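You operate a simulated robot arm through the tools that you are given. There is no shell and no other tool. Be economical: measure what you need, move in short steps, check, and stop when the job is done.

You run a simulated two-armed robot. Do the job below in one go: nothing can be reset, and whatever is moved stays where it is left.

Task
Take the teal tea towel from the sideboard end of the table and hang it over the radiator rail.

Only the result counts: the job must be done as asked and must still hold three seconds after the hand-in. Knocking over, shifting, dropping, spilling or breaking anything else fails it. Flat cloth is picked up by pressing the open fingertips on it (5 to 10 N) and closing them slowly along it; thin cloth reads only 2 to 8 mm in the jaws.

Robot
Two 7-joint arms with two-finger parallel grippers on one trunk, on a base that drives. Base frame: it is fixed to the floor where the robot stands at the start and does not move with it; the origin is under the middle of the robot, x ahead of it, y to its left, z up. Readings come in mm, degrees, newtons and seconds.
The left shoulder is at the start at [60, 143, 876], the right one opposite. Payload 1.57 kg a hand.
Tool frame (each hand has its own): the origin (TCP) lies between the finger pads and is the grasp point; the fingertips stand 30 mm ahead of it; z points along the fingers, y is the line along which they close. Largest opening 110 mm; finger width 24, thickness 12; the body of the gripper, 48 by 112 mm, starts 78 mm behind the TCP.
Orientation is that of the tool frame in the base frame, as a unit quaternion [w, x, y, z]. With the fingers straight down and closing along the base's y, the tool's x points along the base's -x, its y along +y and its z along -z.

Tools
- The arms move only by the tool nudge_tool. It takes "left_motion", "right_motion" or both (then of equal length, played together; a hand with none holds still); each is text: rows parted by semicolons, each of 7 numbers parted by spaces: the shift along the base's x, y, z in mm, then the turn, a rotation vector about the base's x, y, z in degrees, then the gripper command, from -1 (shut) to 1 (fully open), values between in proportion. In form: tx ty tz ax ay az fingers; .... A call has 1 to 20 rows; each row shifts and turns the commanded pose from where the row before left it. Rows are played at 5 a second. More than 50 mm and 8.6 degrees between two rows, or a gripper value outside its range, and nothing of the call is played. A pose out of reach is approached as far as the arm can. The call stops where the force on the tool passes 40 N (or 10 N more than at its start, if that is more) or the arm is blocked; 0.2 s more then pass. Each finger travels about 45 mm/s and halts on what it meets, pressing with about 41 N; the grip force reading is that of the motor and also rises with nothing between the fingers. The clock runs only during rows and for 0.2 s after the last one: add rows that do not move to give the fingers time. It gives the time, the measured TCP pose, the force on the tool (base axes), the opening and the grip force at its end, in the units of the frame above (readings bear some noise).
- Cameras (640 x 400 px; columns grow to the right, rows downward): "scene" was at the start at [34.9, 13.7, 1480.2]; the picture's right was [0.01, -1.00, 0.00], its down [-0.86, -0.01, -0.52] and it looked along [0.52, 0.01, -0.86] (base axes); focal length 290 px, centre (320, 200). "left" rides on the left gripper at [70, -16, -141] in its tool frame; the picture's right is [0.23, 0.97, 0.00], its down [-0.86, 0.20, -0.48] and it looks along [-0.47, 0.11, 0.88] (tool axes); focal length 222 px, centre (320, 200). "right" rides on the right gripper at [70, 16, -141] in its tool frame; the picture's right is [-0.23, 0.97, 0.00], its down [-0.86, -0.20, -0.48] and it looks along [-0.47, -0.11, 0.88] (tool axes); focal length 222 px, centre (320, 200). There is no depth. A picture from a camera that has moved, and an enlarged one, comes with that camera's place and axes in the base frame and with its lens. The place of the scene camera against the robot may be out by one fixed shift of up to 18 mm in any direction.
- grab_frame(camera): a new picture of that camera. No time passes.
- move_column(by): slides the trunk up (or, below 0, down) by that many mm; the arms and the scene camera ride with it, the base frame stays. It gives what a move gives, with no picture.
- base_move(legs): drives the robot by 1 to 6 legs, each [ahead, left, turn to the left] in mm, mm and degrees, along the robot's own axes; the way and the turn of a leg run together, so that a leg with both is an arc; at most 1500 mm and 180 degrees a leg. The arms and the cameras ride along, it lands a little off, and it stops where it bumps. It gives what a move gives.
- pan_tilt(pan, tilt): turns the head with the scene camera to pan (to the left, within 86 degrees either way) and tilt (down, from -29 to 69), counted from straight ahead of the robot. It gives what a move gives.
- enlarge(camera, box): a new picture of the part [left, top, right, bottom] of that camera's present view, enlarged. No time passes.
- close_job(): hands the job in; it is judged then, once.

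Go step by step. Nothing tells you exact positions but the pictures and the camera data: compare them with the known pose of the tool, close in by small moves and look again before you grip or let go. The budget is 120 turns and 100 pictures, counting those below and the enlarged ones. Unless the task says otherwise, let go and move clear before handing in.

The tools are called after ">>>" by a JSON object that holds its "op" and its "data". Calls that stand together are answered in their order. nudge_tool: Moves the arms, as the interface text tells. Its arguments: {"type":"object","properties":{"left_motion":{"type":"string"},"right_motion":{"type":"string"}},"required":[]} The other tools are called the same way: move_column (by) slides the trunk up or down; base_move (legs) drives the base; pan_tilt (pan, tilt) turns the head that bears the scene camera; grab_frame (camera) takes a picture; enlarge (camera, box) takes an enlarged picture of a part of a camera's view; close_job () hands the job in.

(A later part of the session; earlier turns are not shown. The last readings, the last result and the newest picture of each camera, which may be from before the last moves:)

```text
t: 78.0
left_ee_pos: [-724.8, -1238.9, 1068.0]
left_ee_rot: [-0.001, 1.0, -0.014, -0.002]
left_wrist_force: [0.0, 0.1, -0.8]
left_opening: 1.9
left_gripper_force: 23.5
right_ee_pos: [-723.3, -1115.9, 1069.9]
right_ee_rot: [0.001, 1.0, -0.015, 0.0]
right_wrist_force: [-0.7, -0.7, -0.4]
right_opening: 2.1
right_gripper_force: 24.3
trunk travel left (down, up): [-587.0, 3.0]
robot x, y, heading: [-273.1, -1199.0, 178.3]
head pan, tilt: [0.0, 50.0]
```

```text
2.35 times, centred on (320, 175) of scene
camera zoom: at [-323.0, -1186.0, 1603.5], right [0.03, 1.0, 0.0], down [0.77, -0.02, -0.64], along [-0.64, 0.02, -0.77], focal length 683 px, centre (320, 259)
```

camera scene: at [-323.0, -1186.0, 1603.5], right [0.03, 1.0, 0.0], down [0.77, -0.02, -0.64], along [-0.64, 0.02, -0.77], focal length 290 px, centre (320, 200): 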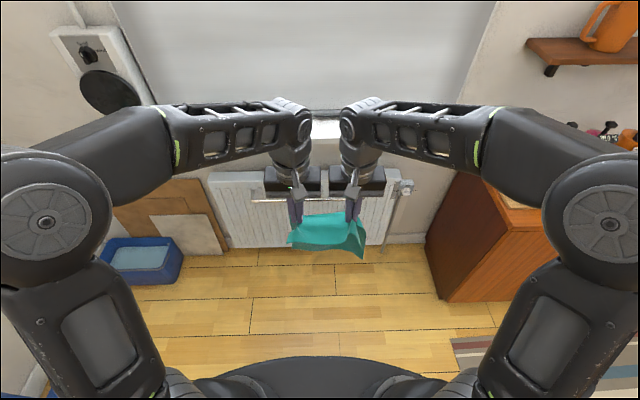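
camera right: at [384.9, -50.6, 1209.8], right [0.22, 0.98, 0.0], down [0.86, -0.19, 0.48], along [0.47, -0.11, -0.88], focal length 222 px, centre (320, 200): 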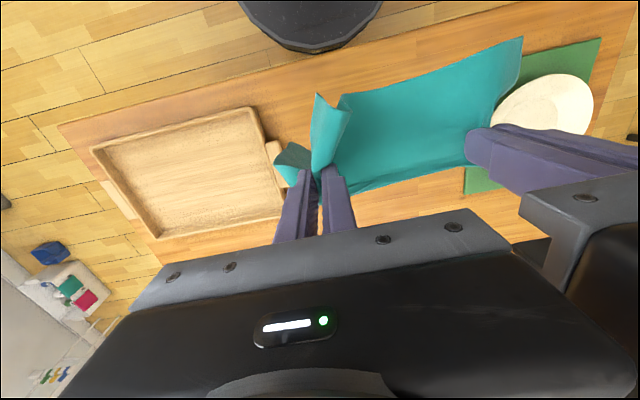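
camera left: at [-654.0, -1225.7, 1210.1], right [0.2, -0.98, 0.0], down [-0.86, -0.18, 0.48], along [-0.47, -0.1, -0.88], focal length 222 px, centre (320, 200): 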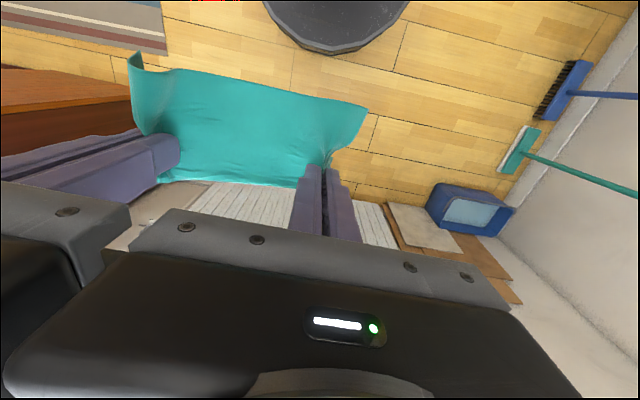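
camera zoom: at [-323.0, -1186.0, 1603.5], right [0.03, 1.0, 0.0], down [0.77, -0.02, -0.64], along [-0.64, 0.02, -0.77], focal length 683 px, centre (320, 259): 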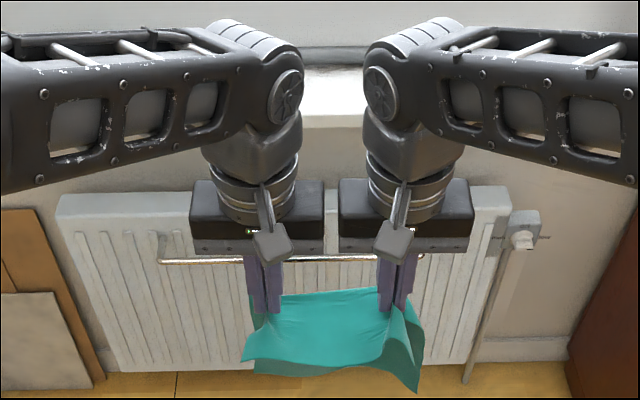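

From two views the rail is at x≈−1127, z≈645, y −1455…−970, and the panel is at x≈−1193. The sill juts out to x≈−1070 at z≈1000, so the wrists must lean back when crossing. I'll straighten the heading, move closer, and lower the trunk.

>>> {"op": "base_move", "data": {"legs": [[0, 0, 1.7], [210, 15, 0]]}}

>>> {"op": "move_column", "data": {"by": -330}}

>>> {"op": "grab_frame", "data": {"camera": "left"}}

>>> {"op": "grab_frame", "data": {"camera": "scene"}}

```text
t: 80.0
left_ee_pos: [-933.2, -1266.6, 1067.7]
left_ee_rot: [0.0, 1.0, 0.0, -0.001]
left_wrist_force: [-0.4, 1.3, -0.6]
left_opening: 2.1
left_gripper_force: 23.5
right_ee_pos: [-934.3, -1143.9, 1068.4]
right_ee_rot: [0.0, 1.0, 0.0, 0.0]
right_wrist_force: [-0.2, -1.0, 0.8]
right_opening: 2.4
right_gripper_force: 23.5
trunk travel left (down, up): [-587.0, 3.0]
robot x, y, heading: [-481.1, -1216.0, 179.9]
head pan, tilt: [0.0, 50.0]
```

```text
t: 83.2
left_ee_pos: [-932.3, -1266.7, 737.8]
left_ee_rot: [0.0, 1.0, 0.0, -0.002]
left_wrist_force: [-0.5, 0.9, -0.1]
left_opening: 2.4
left_gripper_force: 23.6
right_ee_pos: [-932.9, -1143.0, 738.8]
right_ee_rot: [0.0, 1.0, -0.002, -0.001]
right_wrist_force: [0.5, -0.8, -0.3]
right_opening: 2.4
right_gripper_force: 23.3
trunk travel left (down, up): [-257.0, 333.0]
robot x, y, heading: [-481.1, -1214.7, 179.8]
head pan, tilt: [0.0, 50.0]
```

```text
66 pictures are left
camera left: at [-861.0, -1251.2, 880.2], right [0.23, -0.97, 0.0], down [-0.85, -0.2, 0.48], along [-0.47, -0.11, -0.88], focal length 222 px, centre (320, 200)
```

left: 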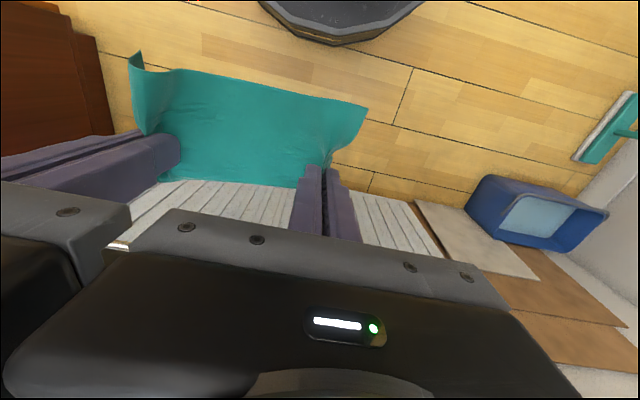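

```text
65 pictures are left
camera scene: at [-530.9, -1202.2, 1273.6], right [0.0, 1.0, 0.0], down [0.77, 0.0, -0.64], along [-0.64, 0.0, -0.77], focal length 290 px, centre (320, 200)
```

scene: 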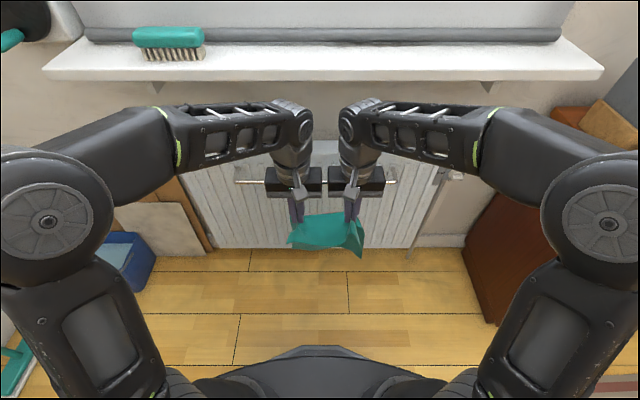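

The sill underside is around z 1000, so the wrists fit below it. I'll zoom in to pin down the rail better.

>>> {"op": "enlarge", "data": {"camera": "scene", "box": [225, 130, 415, 260]}}

```text
3.08 times, centred on (320, 195) of scene
camera zoom: at [-530.9, -1202.2, 1273.6], right [0.0, 1.0, 0.0], down [0.77, 0.0, -0.64], along [-0.64, 0.0, -0.77], focal length 893 px, centre (320, 215)
```

zoom: 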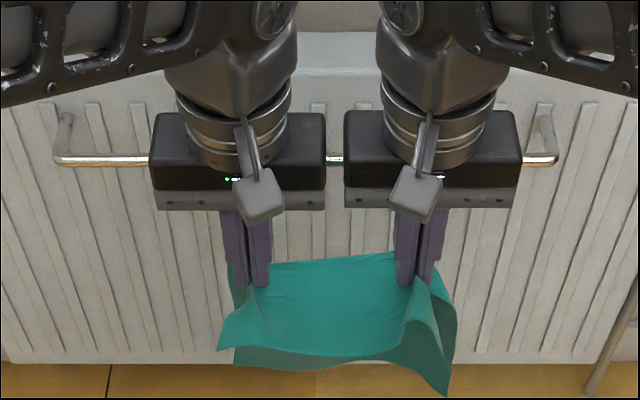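

Refined estimate: rail at x≈−1118, z≈656, panel at x≈−1193, so the gap is about 65 mm. Next I tilt both hands 40° (fingers toward the wall) while moving 100 mm forward, still in front of the rail.

>>> {"op": "nudge_tool", "data": {"left_motion": "-20 0 0 0 8 0 -1;-20 0 0 0 8 0 -1;-20 0 0 0 8 0 -1;-20 0 0 0 8 0 -1;-20 0 0 0 8 0 -1;0 0 0 0 0 0 -1;0 0 0 0 0 0 -1", "right_motion": "-20 0 0 0 8 0 -1;-20 0 0 0 8 0 -1;-20 0 0 0 8 0 -1;-20 0 0 0 8 0 -1;-20 0 0 0 8 0 -1;0 0 0 0 0 0 -1;0 0 0 0 0 0 -1"}}

>>> {"op": "grab_frame", "data": {"camera": "scene"}}

>>> {"op": "grab_frame", "data": {"camera": "right"}}

```text
t: 84.8
left_ee_pos: [-1034.2, -1267.7, 738.0]
left_ee_rot: [0.0, 0.939, -0.001, -0.343]
left_wrist_force: [-0.3, 0.9, -0.2]
left_opening: 2.2
left_gripper_force: 23.7
right_ee_pos: [-1034.4, -1144.9, 739.2]
right_ee_rot: [0.0, 0.939, -0.001, -0.343]
right_wrist_force: [-0.6, -1.5, 0.9]
right_opening: 2.4
right_gripper_force: 23.6
trunk travel left (down, up): [-257.0, 333.0]
robot x, y, heading: [-481.2, -1212.3, 180.1]
head pan, tilt: [0.0, 50.0]
```

```text
63 pictures are left
camera scene: at [-530.9, -1202.2, 1273.5], right [0.0, 1.0, 0.0], down [0.77, 0.0, -0.64], along [-0.64, 0.0, -0.77], focal length 290 px, centre (320, 200)
```

scene: 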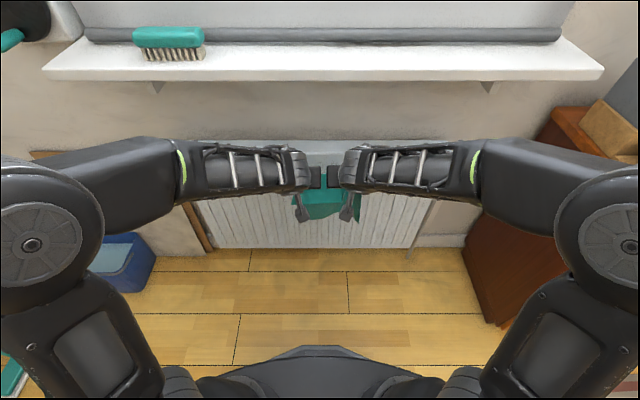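

```text
62 pictures are left
camera right: at [-888.5, -1160.5, 802.2], right [-0.17, -0.97, 0.15], down [-0.35, 0.2, 0.92], along [-0.92, 0.11, -0.37], focal length 222 px, centre (320, 200)
```

right: 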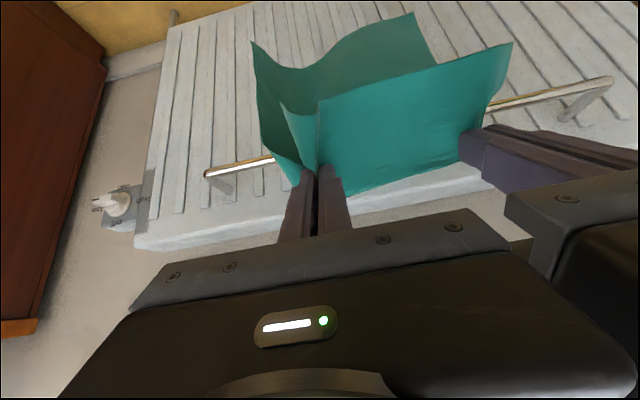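

The right camera gives a clear view of rail, panel and towel, and it puts the rail at x≈−1121, z≈643. I'm moving the fingertips over the rail into the space above the gap, with the tips about 50 mm above rail height.

>>> {"op": "nudge_tool", "data": {"left_motion": "-20 0 -3 0 0 0 -1;-20 0 -3 0 0 0 -1;-20 0 -3 0 0 0 -1;-20 0 -3 0 0 0 -1;-20 0 -3 0 0 0 -1;-14 0 -1 0 0 0 -1;0 0 0 0 0 0 -1;0 0 0 0 0 0 -1", "right_motion": "-20 0 -3 0 0 0 -1;-20 0 -3 0 0 0 -1;-20 0 -3 0 0 0 -1;-20 0 -3 0 0 0 -1;-20 0 -3 0 0 0 -1;-14 0 -1 0 0 0 -1;0 0 0 0 0 0 -1;0 0 0 0 0 0 -1"}}

>>> {"op": "grab_frame", "data": {"camera": "left"}}

>>> {"op": "grab_frame", "data": {"camera": "right"}}

>>> {"op": "grab_frame", "data": {"camera": "scene"}}

```text
t: 86.7
left_ee_pos: [-1146.7, -1268.5, 723.2]
left_ee_rot: [-0.001, 0.939, -0.001, -0.344]
left_wrist_force: [0.2, 0.8, -0.4]
left_opening: 2.0
left_gripper_force: 23.5
right_ee_pos: [-1148.1, -1143.8, 724.6]
right_ee_rot: [0.001, 0.939, 0.0, -0.343]
right_wrist_force: [0.7, -1.0, 0.1]
right_opening: 2.3
right_gripper_force: 24.2
trunk travel left (down, up): [-257.0, 333.0]
robot x, y, heading: [-480.3, -1216.2, 179.9]
head pan, tilt: [0.0, 50.0]
```

```text
61 pictures are left
camera left: at [-1001.0, -1251.6, 786.2], right [0.17, -0.97, -0.15], down [-0.34, -0.2, 0.92], along [-0.92, -0.11, -0.37], focal length 222 px, centre (320, 200)
```

left: 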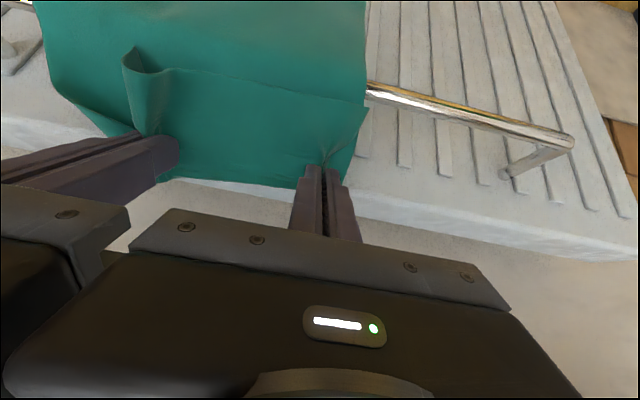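

```text
60 pictures are left
camera right: at [-1002.9, -1158.6, 786.9], right [-0.17, -0.97, 0.15], down [-0.35, 0.2, 0.92], along [-0.92, 0.11, -0.37], focal length 222 px, centre (320, 200)
```

right: 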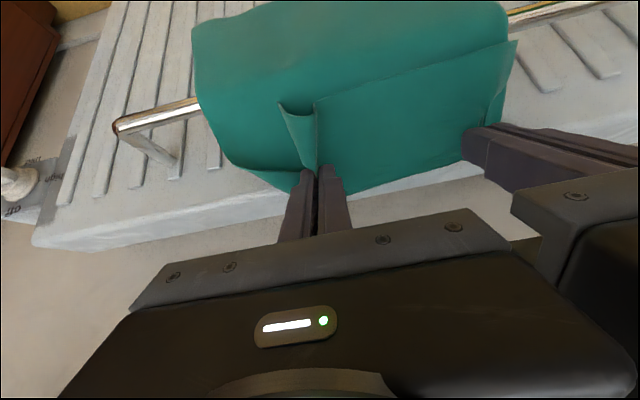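

```text
59 pictures are left
camera scene: at [-530.9, -1202.2, 1273.5], right [0.0, 1.0, 0.0], down [0.77, 0.0, -0.64], along [-0.64, 0.0, -0.77], focal length 290 px, centre (320, 200)
```

scene: 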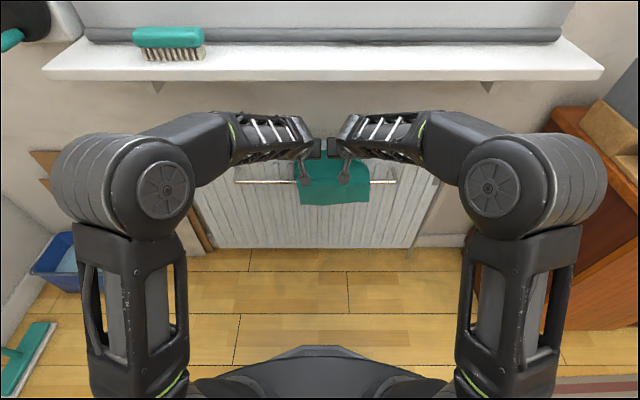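

The towel is now draped over the rail with both tips above the gap (rail x≈−1119, panel face ≈−1175). I'll lower between rail and panel while turning the fingers upright, starting with the first half.

>>> {"op": "nudge_tool", "data": {"left_motion": "1 0 -14 0 -5 0 -1;1 0 -14 0 -5 0 -1;0 0 -14 0 -5 0 -1;0 0 -14 0 -5 0 -1;0 0 0 0 0 0 -1;0 0 0 0 0 0 -1", "right_motion": "1 0 -14 0 -5 0 -1;1 0 -14 0 -5 0 -1;1 0 -14 0 -5 0 -1;0 0 -14 0 -5 0 -1;0 0 0 0 0 0 -1;0 0 0 0 0 0 -1"}}

>>> {"op": "grab_frame", "data": {"camera": "left"}}

>>> {"op": "grab_frame", "data": {"camera": "right"}}

```text
t: 88.0
left_ee_pos: [-1145.8, -1265.3, 664.6]
left_ee_rot: [0.0, 0.984, -0.002, -0.175]
left_wrist_force: [-0.8, 1.2, -0.3]
left_opening: 1.8
left_gripper_force: 23.5
right_ee_pos: [-1144.7, -1144.2, 667.4]
right_ee_rot: [0.0, 0.985, 0.0, -0.175]
right_wrist_force: [-0.3, -0.6, 0.0]
right_opening: 2.3
right_gripper_force: 23.8
trunk travel left (down, up): [-257.0, 333.0]
robot x, y, heading: [-482.0, -1214.9, 179.8]
head pan, tilt: [0.0, 50.0]
```

```text
58 pictures are left
camera left: at [-1030.3, -1250.2, 773.9], right [0.21, -0.97, -0.08], down [-0.64, -0.2, 0.74], along [-0.74, -0.11, -0.66], focal length 222 px, centre (320, 200)
```

left: 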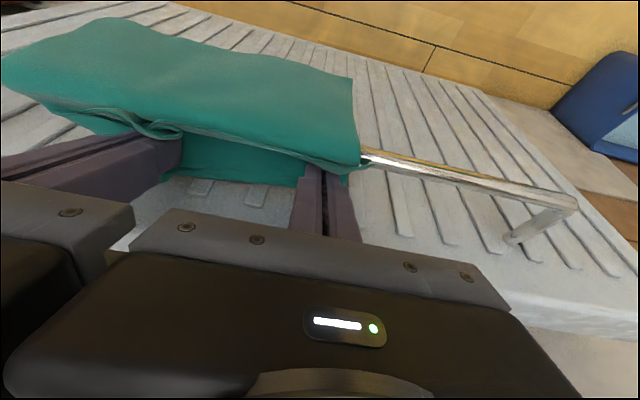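

```text
57 pictures are left
camera right: at [-1029.6, -1160.5, 774.8], right [-0.21, -0.97, 0.08], down [-0.64, 0.2, 0.74], along [-0.74, 0.11, -0.67], focal length 222 px, centre (320, 200)
```

right: 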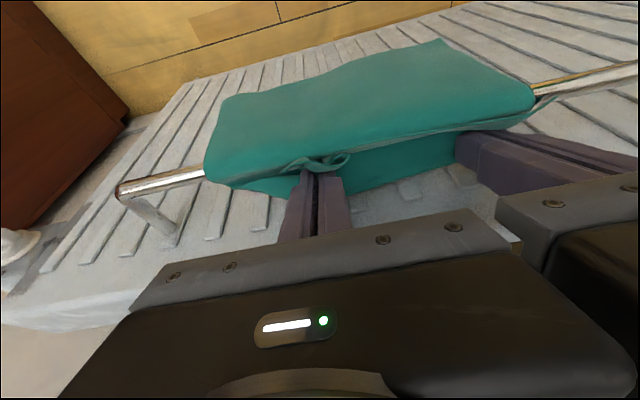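

The fingertips are behind the rail at its height, and the towel folds neatly over it. I'll continue down while uprighting the fingers, in 8 small rows.

>>> {"op": "nudge_tool", "data": {"left_motion": "0 0 -8 0 -2.5 0 -1;0 0 -8 0 -2.5 0 -1;0 0 -8 0 -2.5 0 -1;0 0 -8 0 -2.5 0 -1;0 0 -8 0 -2.5 0 -1;0 0 -8 0 -2.5 0 -1;0 0 -8 0 -2.5 0 -1;0 0 -8 0 -2.5 0 -1;0 0 0 0 0 0 -1", "right_motion": "0 0 -8.3 0 -2.5 0 -1;0 0 -8.3 0 -2.5 0 -1;0 0 -8.3 0 -2.5 0 -1;0 0 -8.3 0 -2.5 0 -1;0 0 -8.3 0 -2.5 0 -1;0 0 -8.3 0 -2.5 0 -1;0 0 -8.3 0 -2.5 0 -1;0 0 -8.3 0 -2.5 0 -1;0 0 0 0 0 0 -1"}}

>>> {"op": "grab_frame", "data": {"camera": "left"}}

>>> {"op": "grab_frame", "data": {"camera": "right"}}

>>> {"op": "grab_frame", "data": {"camera": "scene"}}

```text
t: 89.8
left_ee_pos: [-1147.2, -1265.3, 617.9]
left_ee_rot: [-0.001, 1.0, 0.0, -0.019]
left_wrist_force: [3.5, -0.1, 18.4]
left_opening: 1.8
left_gripper_force: 24.0
right_ee_pos: [-1148.8, -1144.4, 616.2]
right_ee_rot: [0.003, 1.0, -0.003, -0.022]
right_wrist_force: [4.4, -1.0, 17.4]
right_opening: 2.4
right_gripper_force: 23.6
trunk travel left (down, up): [-257.0, 333.0]
robot x, y, heading: [-477.5, -1214.5, 179.7]
head pan, tilt: [0.0, 50.0]
stopped in row 8 (right hand): the force on the tool passed its limit (the readings are from after the stop); the commanded pose is now the measured one
```

```text
56 pictures are left
camera left: at [-1071.8, -1250.8, 756.3], right [0.23, -0.97, -0.01], down [-0.84, -0.2, 0.51], along [-0.5, -0.11, -0.86], focal length 222 px, centre (320, 200)
```

left: 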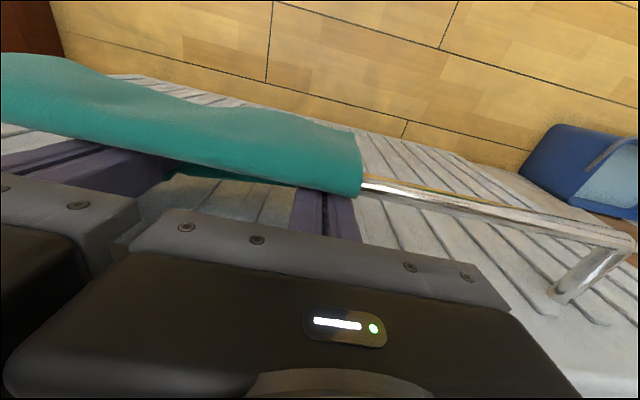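

```text
55 pictures are left
camera right: at [-1070.9, -1160.5, 754.1], right [-0.23, -0.97, 0.01], down [-0.83, 0.21, 0.51], along [-0.5, 0.11, -0.86], focal length 222 px, centre (320, 200)
```

right: 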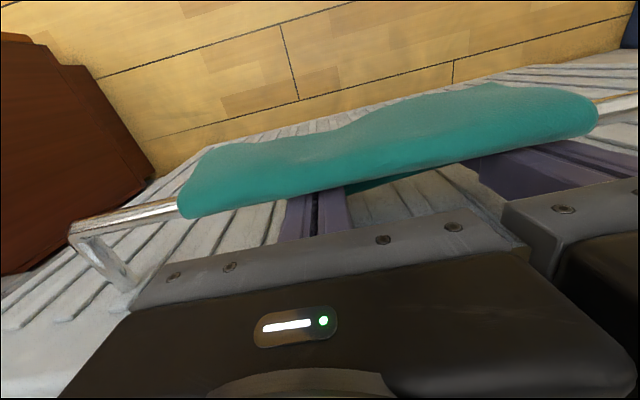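

```text
54 pictures are left
camera scene: at [-526.6, -1202.3, 1273.7], right [0.0, 1.0, 0.0], down [0.76, 0.0, -0.65], along [-0.65, 0.0, -0.76], focal length 290 px, centre (320, 200)
```

scene: 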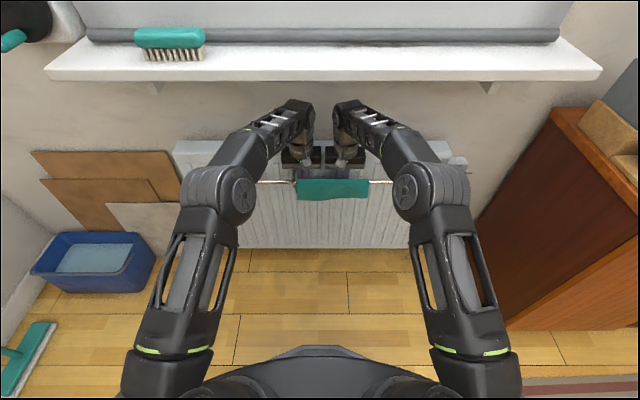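

The grippers touched down on the radiator's top edge at TCP z≈617, so the tips are 55 mm below the rail. I'll back off 3 mm and inspect the front hang.

>>> {"op": "nudge_tool", "data": {"left_motion": "0 0 4 0 0 0 -1;0 0 0 0 0 0 -1", "right_motion": "0 0 4 0 0 0 -1;0 0 0 0 0 0 -1"}}

>>> {"op": "enlarge", "data": {"camera": "scene", "box": [240, 130, 420, 250]}}

>>> {"op": "enlarge", "data": {"camera": "left", "box": [120, 100, 420, 260]}}

```text
t: 90.5
left_ee_pos: [-1146.6, -1265.2, 615.7]
left_ee_rot: [-0.001, 1.0, 0.0, -0.016]
left_wrist_force: [-6.4, 0.8, 15.9]
left_opening: 2.3
left_gripper_force: 23.7
right_ee_pos: [-1147.4, -1145.2, 616.1]
right_ee_rot: [0.002, 1.0, -0.002, -0.018]
right_wrist_force: [6.0, -2.9, 10.7]
right_opening: 2.1
right_gripper_force: 24.2
trunk travel left (down, up): [-257.0, 333.0]
robot x, y, heading: [-480.8, -1216.9, 179.9]
head pan, tilt: [0.0, 50.0]
```

```text
3.33 times, centred on (330, 190) of scene
camera zoom: at [-528.5, -1202.4, 1273.6], right [0.0, 1.0, 0.0], down [0.76, 0.0, -0.64], along [-0.64, 0.0, -0.76], focal length 967 px, centre (287, 233)
```

zoom: 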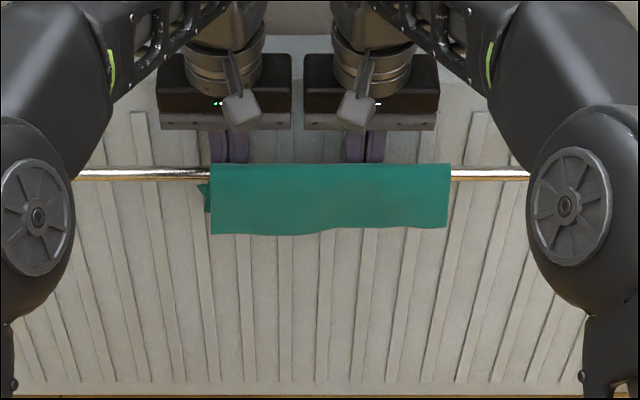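

```text
2.13 times, centred on (270, 180) of left
camera zoom: at [-1072.1, -1250.7, 756.8], right [0.23, -0.97, -0.01], down [-0.84, -0.2, 0.5], along [-0.49, -0.11, -0.86], focal length 474 px, centre (427, 243)
```

zoom: 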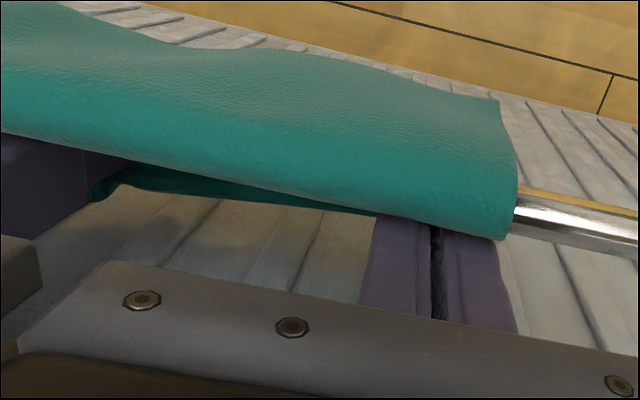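

The towel lies square over the rail, with about 75–85 mm in front and 55 mm plus the short flap behind. I'll raise 14 mm to get off the radiator edge and balance it, then check the front.

>>> {"op": "nudge_tool", "data": {"left_motion": "0 0 5 0 0 0 -1;0 0 5 0 0 0 -1;0 0 4 0 0 0 -1;0 0 0 0 0 0 -1;0 0 0 0 0 0 -1", "right_motion": "0 0 5 0 0 0 -1;0 0 5 0 0 0 -1;0 0 4 0 0 0 -1;0 0 0 0 0 0 -1;0 0 0 0 0 0 -1"}}

>>> {"op": "enlarge", "data": {"camera": "scene", "box": [240, 130, 420, 250]}}

```text
t: 91.7
left_ee_pos: [-1148.0, -1266.5, 627.9]
left_ee_rot: [-0.001, 1.0, 0.001, -0.013]
left_wrist_force: [0.2, 0.8, 0.2]
left_opening: 1.9
left_gripper_force: 23.3
right_ee_pos: [-1148.6, -1143.7, 628.6]
right_ee_rot: [0.002, 1.0, -0.003, -0.017]
right_wrist_force: [-0.3, -0.1, -0.7]
right_opening: 2.1
right_gripper_force: 23.0
trunk travel left (down, up): [-257.0, 333.0]
robot x, y, heading: [-476.5, -1214.3, 179.8]
head pan, tilt: [0.0, 50.0]
```

```text
3.33 times, centred on (330, 190) of scene
camera zoom: at [-530.8, -1202.2, 1273.5], right [0.0, 1.0, 0.0], down [0.77, 0.0, -0.64], along [-0.64, 0.0, -0.77], focal length 967 px, centre (287, 233)
```

zoom: 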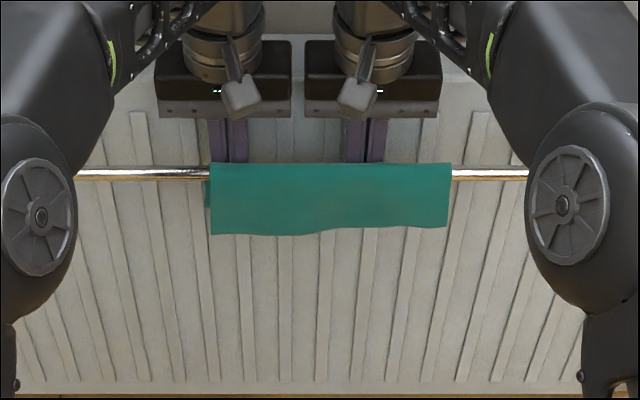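

The front did not slide when I gave it slack, so the rail grips the cloth well. I'll open the fingers slowly and look.

>>> {"op": "nudge_tool", "data": {"left_motion": "0 0 0 0 0 0 -0.9;0 0 0 0 0 0 -0.8;0 0 0 0 0 0 -0.7;0 0 0 0 0 0 -0.6;0 0 0 0 0 0 -0.5;0 0 0 0 0 0 -0.5;0 0 0 0 0 0 -0.5", "right_motion": "0 0 0 0 0 0 -0.9;0 0 0 0 0 0 -0.8;0 0 0 0 0 0 -0.7;0 0 0 0 0 0 -0.6;0 0 0 0 0 0 -0.5;0 0 0 0 0 0 -0.5;0 0 0 0 0 0 -0.5"}}

>>> {"op": "enlarge", "data": {"camera": "scene", "box": [240, 130, 420, 250]}}

>>> {"op": "grab_frame", "data": {"camera": "left"}}

>>> {"op": "grab_frame", "data": {"camera": "right"}}

```text
t: 93.2
left_ee_pos: [-1148.7, -1266.4, 628.3]
left_ee_rot: [-0.002, 1.0, 0.0, -0.013]
left_wrist_force: [0.4, -0.1, -0.8]
left_opening: 27.4
left_gripper_force: 0.0
right_ee_pos: [-1147.6, -1143.9, 628.5]
right_ee_rot: [0.001, 1.0, -0.002, -0.016]
right_wrist_force: [0.9, -0.6, 0.6]
right_opening: 27.5
right_gripper_force: 0.0
trunk travel left (down, up): [-257.0, 333.0]
robot x, y, heading: [-477.9, -1214.2, 179.9]
head pan, tilt: [0.0, 50.0]
```

```text
3.33 times, centred on (330, 190) of scene
camera zoom: at [-530.9, -1202.2, 1273.5], right [0.0, 1.0, 0.0], down [0.77, 0.0, -0.64], along [-0.64, 0.0, -0.77], focal length 967 px, centre (287, 233)
```

zoom: 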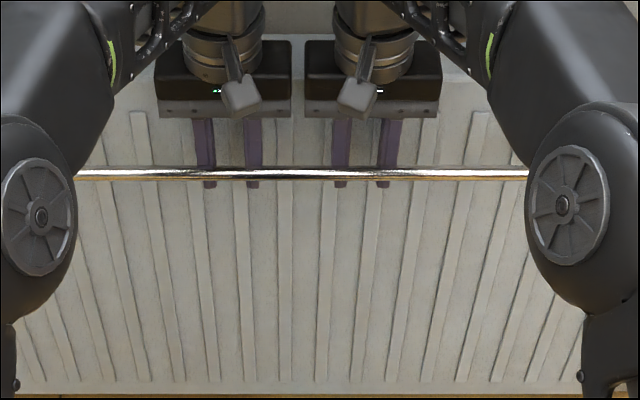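

```text
49 pictures are left
camera left: at [-1074.2, -1250.6, 768.9], right [0.23, -0.97, -0.01], down [-0.84, -0.2, 0.5], along [-0.49, -0.11, -0.87], focal length 222 px, centre (320, 200)
```

left: 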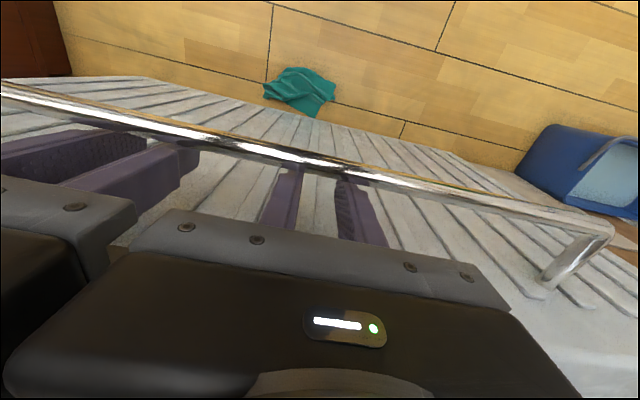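

```text
48 pictures are left
camera right: at [-1073.8, -1159.9, 767.1], right [-0.23, -0.97, 0.01], down [-0.84, 0.2, 0.51], along [-0.49, 0.11, -0.86], focal length 222 px, centre (320, 200)
```

right: 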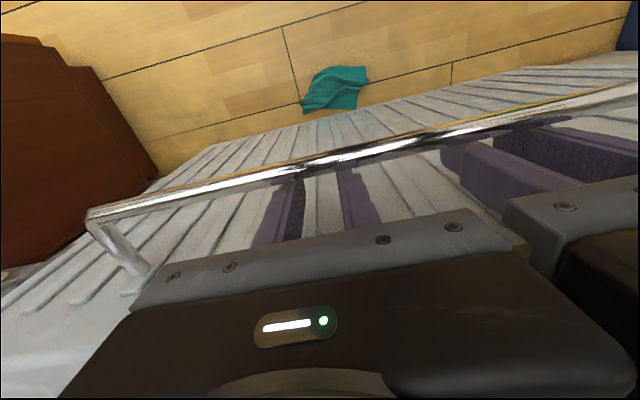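

The cloth slid off backward through the gap and is now on the floor right below the rail; friction is low and the back side was heavier. I'll recover it, first backing the hands out along the same path.

>>> {"op": "nudge_tool", "data": {"left_motion": "0 0 8 0 4 0 -0.5;0 0 8 0 4 0 -0.5;0 0 8 0 4 0 -0.5;0 0 8 0 4 0 -0.5;0 0 8 0 4 0 -0.5;0 0 14 0 5 0 -0.5;0 0 14 0 5 0 -0.5;0 0 14 0 5 0 -0.5;0 0 14 0 5 0 -0.5;20 0 3 0 0 0 -0.5;30 0 3 0 0 0 -0.5;30 0 3 0 0 0 -0.5;40 0 0 0 0 0 -0.5;0 0 0 0 0 0 -0.5", "right_motion": "0 0 8 0 4 0 -0.5;0 0 8 0 4 0 -0.5;0 0 8 0 4 0 -0.5;0 0 8 0 4 0 -0.5;0 0 8 0 4 0 -0.5;0 0 14 0 5 0 -0.5;0 0 14 0 5 0 -0.5;0 0 14 0 5 0 -0.5;0 0 14 0 5 0 -0.5;20 0 3 0 0 0 -0.5;30 0 3 0 0 0 -0.5;30 0 3 0 0 0 -0.5;40 0 0 0 0 0 -0.5;0 0 0 0 0 0 -0.5"}}

>>> {"op": "base_move", "data": {"legs": [[-250, 0, 0]]}}

>>> {"op": "pan_tilt", "data": {"pan": 0, "tilt": 55}}

>>> {"op": "grab_frame", "data": {"camera": "scene"}}

>>> {"op": "grab_frame", "data": {"camera": "left"}}

```text
t: 96.2
left_ee_pos: [-1025.7, -1266.9, 734.2]
left_ee_rot: [-0.001, 0.935, 0.0, -0.354]
left_wrist_force: [0.2, -0.3, -0.2]
left_opening: 27.4
left_gripper_force: 0.1
right_ee_pos: [-1026.8, -1144.9, 733.7]
right_ee_rot: [0.002, 0.933, -0.002, -0.359]
right_wrist_force: [0.1, 0.1, -0.8]
right_opening: 27.1
right_gripper_force: 0.1
trunk travel left (down, up): [-257.0, 333.0]
robot x, y, heading: [-479.9, -1213.0, 179.8]
head pan, tilt: [0.0, 50.0]
```

```text
t: 98.1
left_ee_pos: [-773.0, -1268.9, 733.9]
left_ee_rot: [-0.001, 0.935, 0.001, -0.354]
left_wrist_force: [-0.6, 0.6, -0.8]
left_opening: 27.4
left_gripper_force: 0.1
right_ee_pos: [-774.3, -1145.4, 733.2]
right_ee_rot: [0.004, 0.934, 0.001, -0.358]
right_wrist_force: [0.8, 0.8, 0.7]
right_opening: 27.4
right_gripper_force: 0.0
trunk travel left (down, up): [-257.0, 333.0]
robot x, y, heading: [-231.8, -1211.6, -179.9]
head pan, tilt: [0.0, 50.0]
```

```text
t: 98.8
left_ee_pos: [-772.7, -1269.7, 734.5]
left_ee_rot: [-0.001, 0.935, 0.002, -0.355]
left_wrist_force: [0.5, -0.9, -0.2]
left_opening: 27.5
left_gripper_force: 0.1
right_ee_pos: [-774.0, -1146.4, 733.2]
right_ee_rot: [0.002, 0.934, 0.0, -0.357]
right_wrist_force: [-0.1, -0.6, 0.0]
right_opening: 27.7
right_gripper_force: 0.0
trunk travel left (down, up): [-257.0, 333.0]
robot x, y, heading: [-227.4, -1215.0, -179.8]
head pan, tilt: [0.0, 55.0]
```

```text
47 pictures are left
camera scene: at [-272.4, -1202.2, 1267.0], right [0.0, 1.0, 0.0], down [0.82, 0.0, -0.57], along [-0.57, 0.0, -0.82], focal length 290 px, centre (320, 200)
```

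scene: 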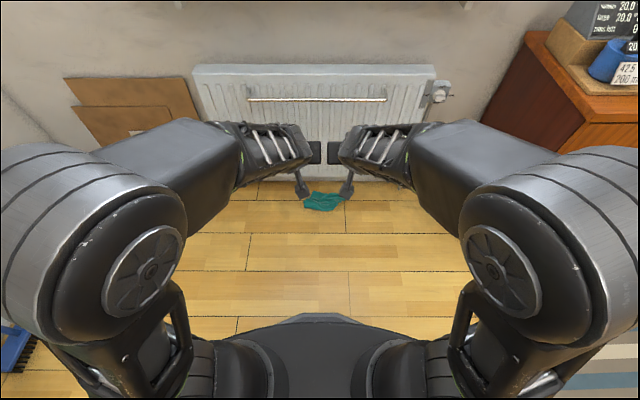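

```text
46 pictures are left
camera left: at [-626.5, -1253.4, 794.8], right [0.17, -0.97, -0.15], down [-0.32, -0.2, 0.92], along [-0.93, -0.11, -0.35], focal length 222 px, centre (320, 200)
```

left: 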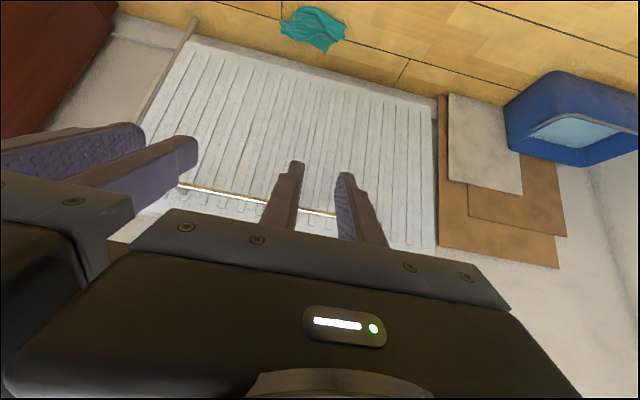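

The towel lies crumpled on the floor near x≈−1150, y≈−1197. I'll take a closer look to plan the pickup.

>>> {"op": "enlarge", "data": {"camera": "scene", "box": [280, 165, 370, 225]}}

>>> {"op": "enlarge", "data": {"camera": "left", "box": [260, 0, 370, 70]}}

```text
6.67 times, centred on (325, 195) of scene
camera zoom: at [-272.4, -1202.2, 1267.0], right [0.0, 1.0, 0.0], down [0.82, 0.0, -0.57], along [-0.57, 0.0, -0.82], focal length 1934 px, centre (287, 233)
```

zoom: 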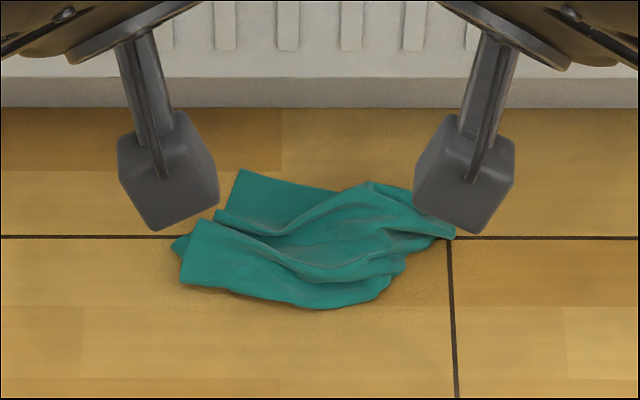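

```text
5.71 times, centred on (315, 35) of left
camera zoom: at [-626.5, -1253.4, 794.8], right [0.17, -0.97, -0.15], down [-0.32, -0.2, 0.92], along [-0.93, -0.11, -0.35], focal length 1269 px, centre (349, 1143)
```

zoom: 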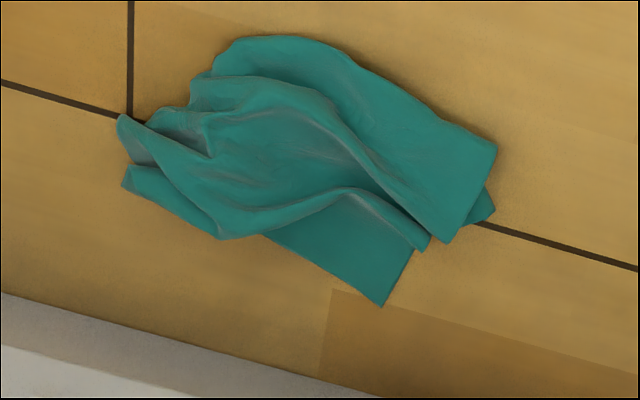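

The towel kept its width (y −1301…−1085) and is zig-zag folded between x −1217 and −1087. I'll lower the trunk, bring the hands low and steeper, then look with the wrist cameras.

>>> {"op": "move_column", "data": {"by": -255}}

>>> {"op": "nudge_tool", "data": {"left_motion": "12 0 -45 0 -5 0 0;12 0 -45 0 -5 0 0;12 0 -45 0 -5 0 0;12 0 -45 0 -5 0 0;12 0 -45 0 0 0 0;0 0 -45 0 0 0 0;0 0 0 0 0 0 0", "right_motion": "12 0 -45 0 -5 0 0;12 0 -45 0 -5 0 0;12 0 -45 0 -5 0 0;12 0 -45 0 -5 0 0;12 0 -45 0 0 0 0;0 0 -45 0 0 0 0;0 0 0 0 0 0 0"}}

>>> {"op": "grab_frame", "data": {"camera": "left"}}

>>> {"op": "grab_frame", "data": {"camera": "scene"}}

```text
t: 101.4
left_ee_pos: [-773.1, -1269.2, 479.5]
left_ee_rot: [-0.001, 0.936, 0.001, -0.353]
left_wrist_force: [-0.4, -0.5, 0.0]
left_opening: 27.5
left_gripper_force: 0.0
right_ee_pos: [-774.8, -1146.1, 478.1]
right_ee_rot: [0.002, 0.934, -0.001, -0.357]
right_wrist_force: [0.4, 0.0, 0.2]
right_opening: 27.5
right_gripper_force: 0.0
trunk travel left (down, up): [-2.0, 588.0]
robot x, y, heading: [-224.2, -1214.6, -179.9]
head pan, tilt: [0.0, 55.0]
```

```text
t: 103.0
left_ee_pos: [-713.4, -1268.7, 208.4]
left_ee_rot: [0.0, 0.982, 0.002, -0.187]
left_wrist_force: [-0.5, 0.3, 0.1]
left_opening: 55.2
left_gripper_force: 0.1
right_ee_pos: [-714.1, -1144.4, 206.4]
right_ee_rot: [0.003, 0.982, -0.001, -0.19]
right_wrist_force: [-0.5, 0.0, -0.2]
right_opening: 55.0
right_gripper_force: 0.0
trunk travel left (down, up): [-2.0, 588.0]
robot x, y, heading: [-228.7, -1214.5, -180.0]
head pan, tilt: [0.0, 55.0]
```

```text
43 pictures are left
camera left: at [-595.3, -1253.8, 314.1], right [0.21, -0.97, -0.08], down [-0.62, -0.2, 0.76], along [-0.76, -0.11, -0.65], focal length 222 px, centre (320, 200)
```

left: 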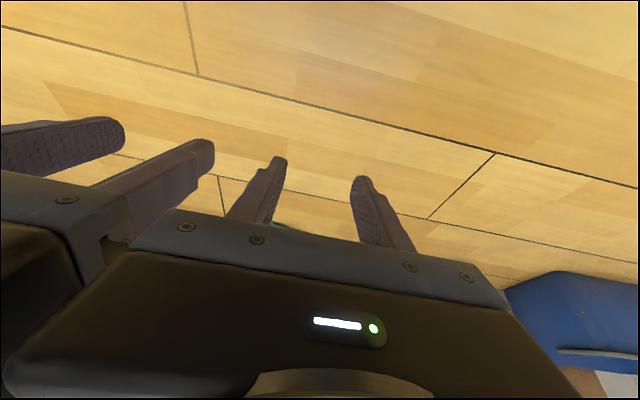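

```text
42 pictures are left
camera scene: at [-272.4, -1202.2, 1012.0], right [0.0, 1.0, 0.0], down [0.82, 0.0, -0.57], along [-0.57, 0.0, -0.82], focal length 290 px, centre (320, 200)
```

scene: 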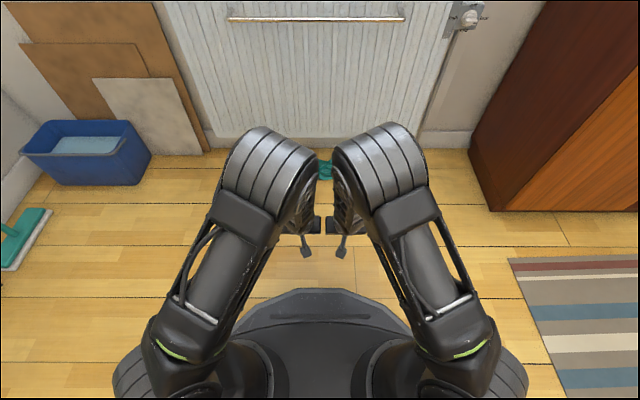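

In this pose the elbows would get close to the rail, so I'll stretch the arms out first and drive less.

>>> {"op": "nudge_tool", "data": {"left_motion": "-40 0 -8 0 0 0 0;-40 0 -8 0 0 0 0;-40 0 -8 0 0 0 0;-40 0 -8 0 0 0 0;-30 0 -8 0 0 0 0;0 0 0 0 0 0 0", "right_motion": "-40 0 -8 0 0 0 0;-40 0 -8 0 0 0 0;-40 0 -8 0 0 0 0;-40 0 -8 0 0 0 0;-30 0 -8 0 0 0 0;0 0 0 0 0 0 0"}}

>>> {"op": "base_move", "data": {"legs": [[130, 0, 0]]}}

>>> {"op": "grab_frame", "data": {"camera": "left"}}

>>> {"op": "grab_frame", "data": {"camera": "right"}}

>>> {"op": "grab_frame", "data": {"camera": "scene"}}

```text
t: 104.4
left_ee_pos: [-901.0, -1267.8, 171.3]
left_ee_rot: [0.0, 0.982, 0.001, -0.186]
left_wrist_force: [-0.6, -0.1, 0.1]
left_opening: 55.1
left_gripper_force: 0.1
right_ee_pos: [-902.8, -1143.1, 166.6]
right_ee_rot: [0.004, 0.982, 0.0, -0.189]
right_wrist_force: [-0.2, -0.4, -0.4]
right_opening: 55.0
right_gripper_force: 0.0
trunk travel left (down, up): [-2.0, 588.0]
robot x, y, heading: [-225.2, -1215.3, -180.2]
head pan, tilt: [0.0, 55.0]
```

```text
t: 105.6
left_ee_pos: [-1027.2, -1269.2, 172.2]
left_ee_rot: [0.0, 0.983, 0.002, -0.186]
left_wrist_force: [0.4, 0.3, 0.3]
left_opening: 55.0
left_gripper_force: 0.0
right_ee_pos: [-1029.3, -1144.0, 165.5]
right_ee_rot: [0.004, 0.982, -0.001, -0.19]
right_wrist_force: [0.0, 0.2, 0.1]
right_opening: 55.0
right_gripper_force: 0.1
trunk travel left (down, up): [-2.0, 588.0]
robot x, y, heading: [-352.7, -1213.5, -179.7]
head pan, tilt: [0.0, 55.0]
```

```text
41 pictures are left
camera left: at [-909.5, -1252.5, 278.1], right [0.21, -0.97, -0.08], down [-0.62, -0.2, 0.76], along [-0.76, -0.11, -0.65], focal length 222 px, centre (320, 200)
```

left: 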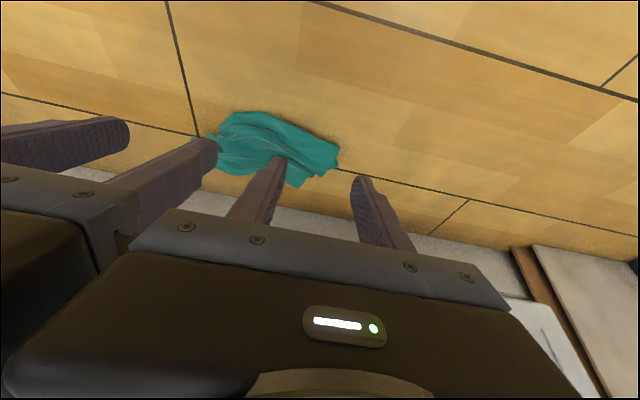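

```text
40 pictures are left
camera right: at [-910.6, -1159.7, 271.0], right [-0.21, -0.97, 0.09], down [-0.61, 0.2, 0.76], along [-0.76, 0.1, -0.64], focal length 222 px, centre (320, 200)
```

right: 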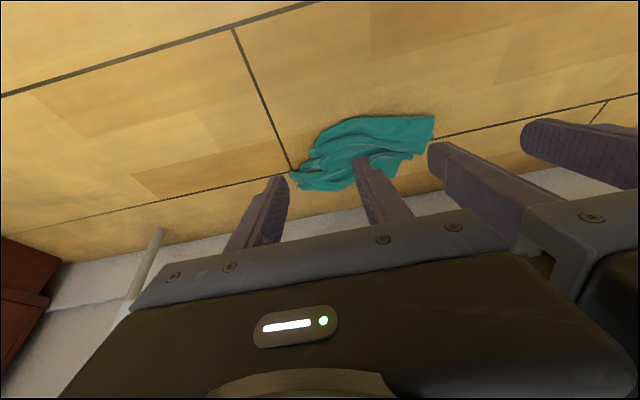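

```text
39 pictures are left
camera scene: at [-398.5, -1202.5, 1012.0], right [0.0, 1.0, 0.0], down [0.82, 0.0, -0.57], along [-0.57, 0.0, -0.82], focal length 290 px, centre (320, 200)
```

scene: 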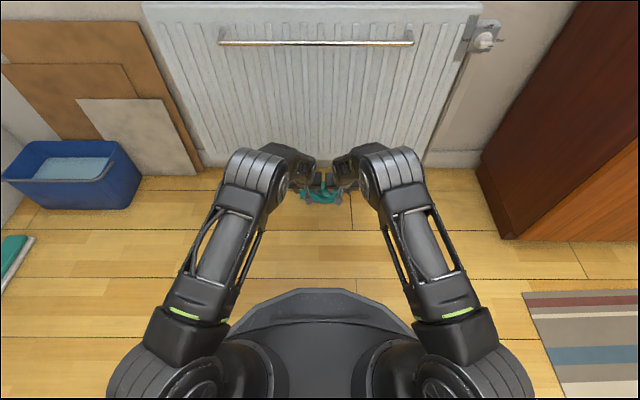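

The hands reach the floor area fine. I'm moving above the towel (tips x≈−1118; left y −1255, right y −1135), to about 60 mm height.

>>> {"op": "nudge_tool", "data": {"left_motion": "-20 3 -28 0 0 0 0;-20 3 -28 0 0 0 0;-20 4 -28 0 0 0 0;-20 4 -28 0 0 0 0;0 0 0 0 0 0 0", "right_motion": "-20 2 -26 0 0 0 0;-20 2 -26 0 0 0 0;-20 2 -27 0 0 0 0;-18 3 -27 0 0 0 0;0 0 0 0 0 0 0"}}

>>> {"op": "grab_frame", "data": {"camera": "left"}}

>>> {"op": "grab_frame", "data": {"camera": "right"}}

```text
t: 106.8
left_ee_pos: [-1079.7, -1261.0, 84.0]
left_ee_rot: [-0.001, 0.982, 0.001, -0.186]
left_wrist_force: [0.0, -0.3, -0.5]
left_opening: 55.0
left_gripper_force: 0.1
left hand out of reach, approached as far as the arm can: row 3, 4
right_ee_pos: [-1088.7, -1135.5, 78.9]
right_ee_rot: [0.003, 0.982, 0.0, -0.19]
right_wrist_force: [0.1, 0.2, 0.2]
right_opening: 55.0
right_gripper_force: 0.1
right hand out of reach, approached as far as the arm can: row 4
trunk travel left (down, up): [-2.0, 588.0]
robot x, y, heading: [-352.9, -1214.2, -179.9]
head pan, tilt: [0.0, 55.0]
```

```text
38 pictures are left
camera left: at [-962.9, -1244.9, 191.1], right [0.22, -0.97, -0.08], down [-0.62, -0.2, 0.76], along [-0.75, -0.11, -0.65], focal length 222 px, centre (320, 200)
```

left: 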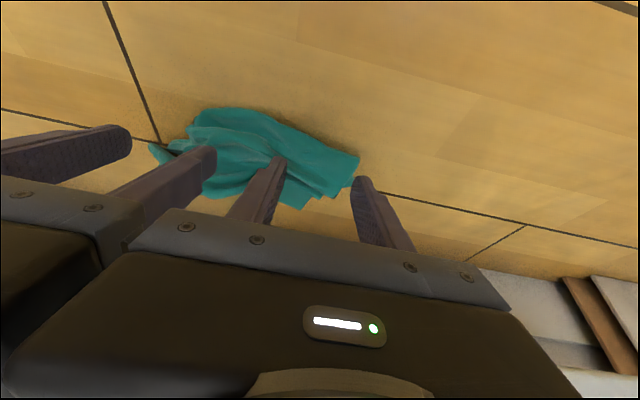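

```text
37 pictures are left
camera right: at [-971.6, -1150.9, 183.8], right [-0.21, -0.97, 0.09], down [-0.62, 0.2, 0.76], along [-0.76, 0.1, -0.64], focal length 222 px, centre (320, 200)
```

right: 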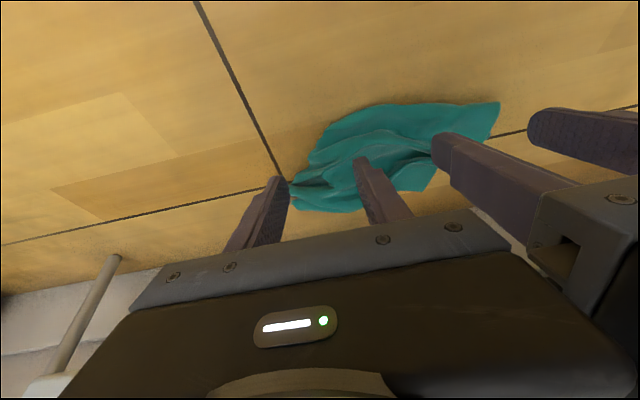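

That is the limit of the reach, so I'll pull the hands back 100 mm and drive 110 mm closer.

>>> {"op": "nudge_tool", "data": {"left_motion": "35 0 5 0 0 0 0;35 0 5 0 0 0 0;35 0 5 0 0 0 0;0 0 0 0 0 0 0", "right_motion": "35 0 5 0 0 0 0;35 0 5 0 0 0 0;35 0 5 0 0 0 0;0 0 0 0 0 0 0"}}

>>> {"op": "base_move", "data": {"legs": [[110, 0, 0]]}}

>>> {"op": "grab_frame", "data": {"camera": "scene"}}

```text
t: 107.8
left_ee_pos: [-976.7, -1261.0, 101.6]
left_ee_rot: [-0.001, 0.982, 0.002, -0.187]
left_wrist_force: [-0.1, -0.4, 0.2]
left_opening: 54.7
left_gripper_force: 0.1
right_ee_pos: [-984.4, -1136.2, 96.4]
right_ee_rot: [0.004, 0.982, 0.001, -0.191]
right_wrist_force: [0.7, 0.6, -0.1]
right_opening: 55.1
right_gripper_force: 0.1
trunk travel left (down, up): [-2.0, 588.0]
robot x, y, heading: [-352.9, -1213.9, -179.6]
head pan, tilt: [0.0, 55.0]
```

```text
t: 109.0
left_ee_pos: [-1086.8, -1260.5, 102.4]
left_ee_rot: [0.0, 0.983, 0.001, -0.186]
left_wrist_force: [0.6, -0.2, 0.2]
left_opening: 54.9
left_gripper_force: 0.0
right_ee_pos: [-1093.8, -1136.9, 95.6]
right_ee_rot: [0.003, 0.982, 0.0, -0.19]
right_wrist_force: [0.0, 0.6, -0.6]
right_opening: 55.2
right_gripper_force: 0.1
trunk travel left (down, up): [-2.0, 588.0]
robot x, y, heading: [-464.5, -1213.1, -180.4]
head pan, tilt: [0.0, 55.0]
```

```text
36 pictures are left
camera scene: at [-508.9, -1202.9, 1012.0], right [0.0, 1.0, 0.0], down [0.82, 0.0, -0.57], along [-0.57, 0.0, -0.82], focal length 290 px, centre (320, 200)
```

scene: 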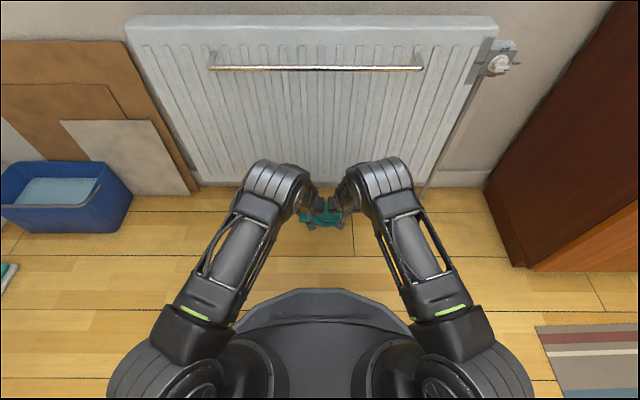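

The elbows stay clear. Lowering to just above the heap.

>>> {"op": "nudge_tool", "data": {"left_motion": "-10 2 -18 0 0 0 0;-10 2 -18 0 0 0 0;0 0 -14 0 0 0 0;0 0 0 0 0 0 0;0 0 0 0 0 0 0", "right_motion": "-7 0 -16 0 0 0 0;-7 0 -16 0 0 0 0;0 0 -12 0 0 0 0;0 0 0 0 0 0 0;0 0 0 0 0 0 0"}}

>>> {"op": "grab_frame", "data": {"camera": "left"}}

>>> {"op": "grab_frame", "data": {"camera": "right"}}

```text
t: 110.2
left_ee_pos: [-1105.3, -1257.5, 50.1]
left_ee_rot: [-0.001, 0.982, 0.002, -0.186]
left_wrist_force: [0.4, 0.5, 0.7]
left_opening: 54.8
left_gripper_force: 0.1
right_ee_pos: [-1106.1, -1135.2, 52.1]
right_ee_rot: [0.003, 0.982, -0.001, -0.189]
right_wrist_force: [0.0, 0.3, -0.6]
right_opening: 54.9
right_gripper_force: 0.1
trunk travel left (down, up): [-2.0, 588.0]
robot x, y, heading: [-465.4, -1216.2, -179.5]
head pan, tilt: [0.0, 55.0]
```

```text
35 pictures are left
camera left: at [-987.9, -1242.4, 157.4], right [0.22, -0.97, -0.08], down [-0.62, -0.2, 0.76], along [-0.75, -0.11, -0.65], focal length 222 px, centre (320, 200)
```

left: 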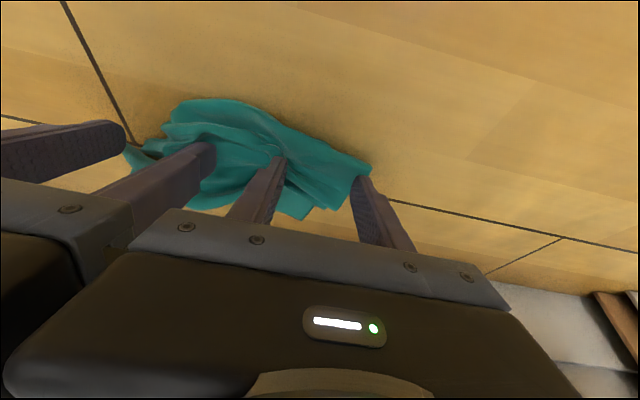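

```text
34 pictures are left
camera right: at [-988.2, -1151.0, 156.1], right [-0.21, -0.97, 0.09], down [-0.61, 0.2, 0.76], along [-0.76, 0.1, -0.64], focal length 222 px, centre (320, 200)
```

right: 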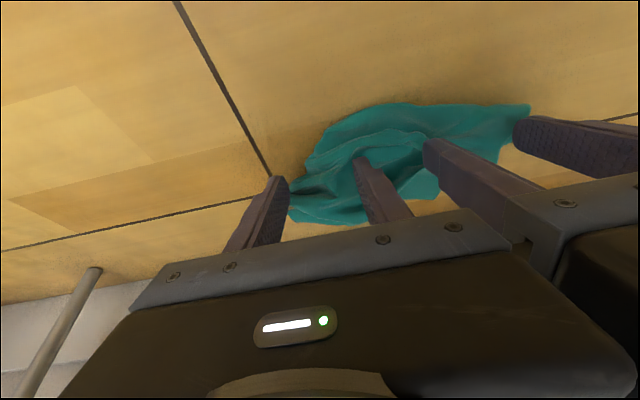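

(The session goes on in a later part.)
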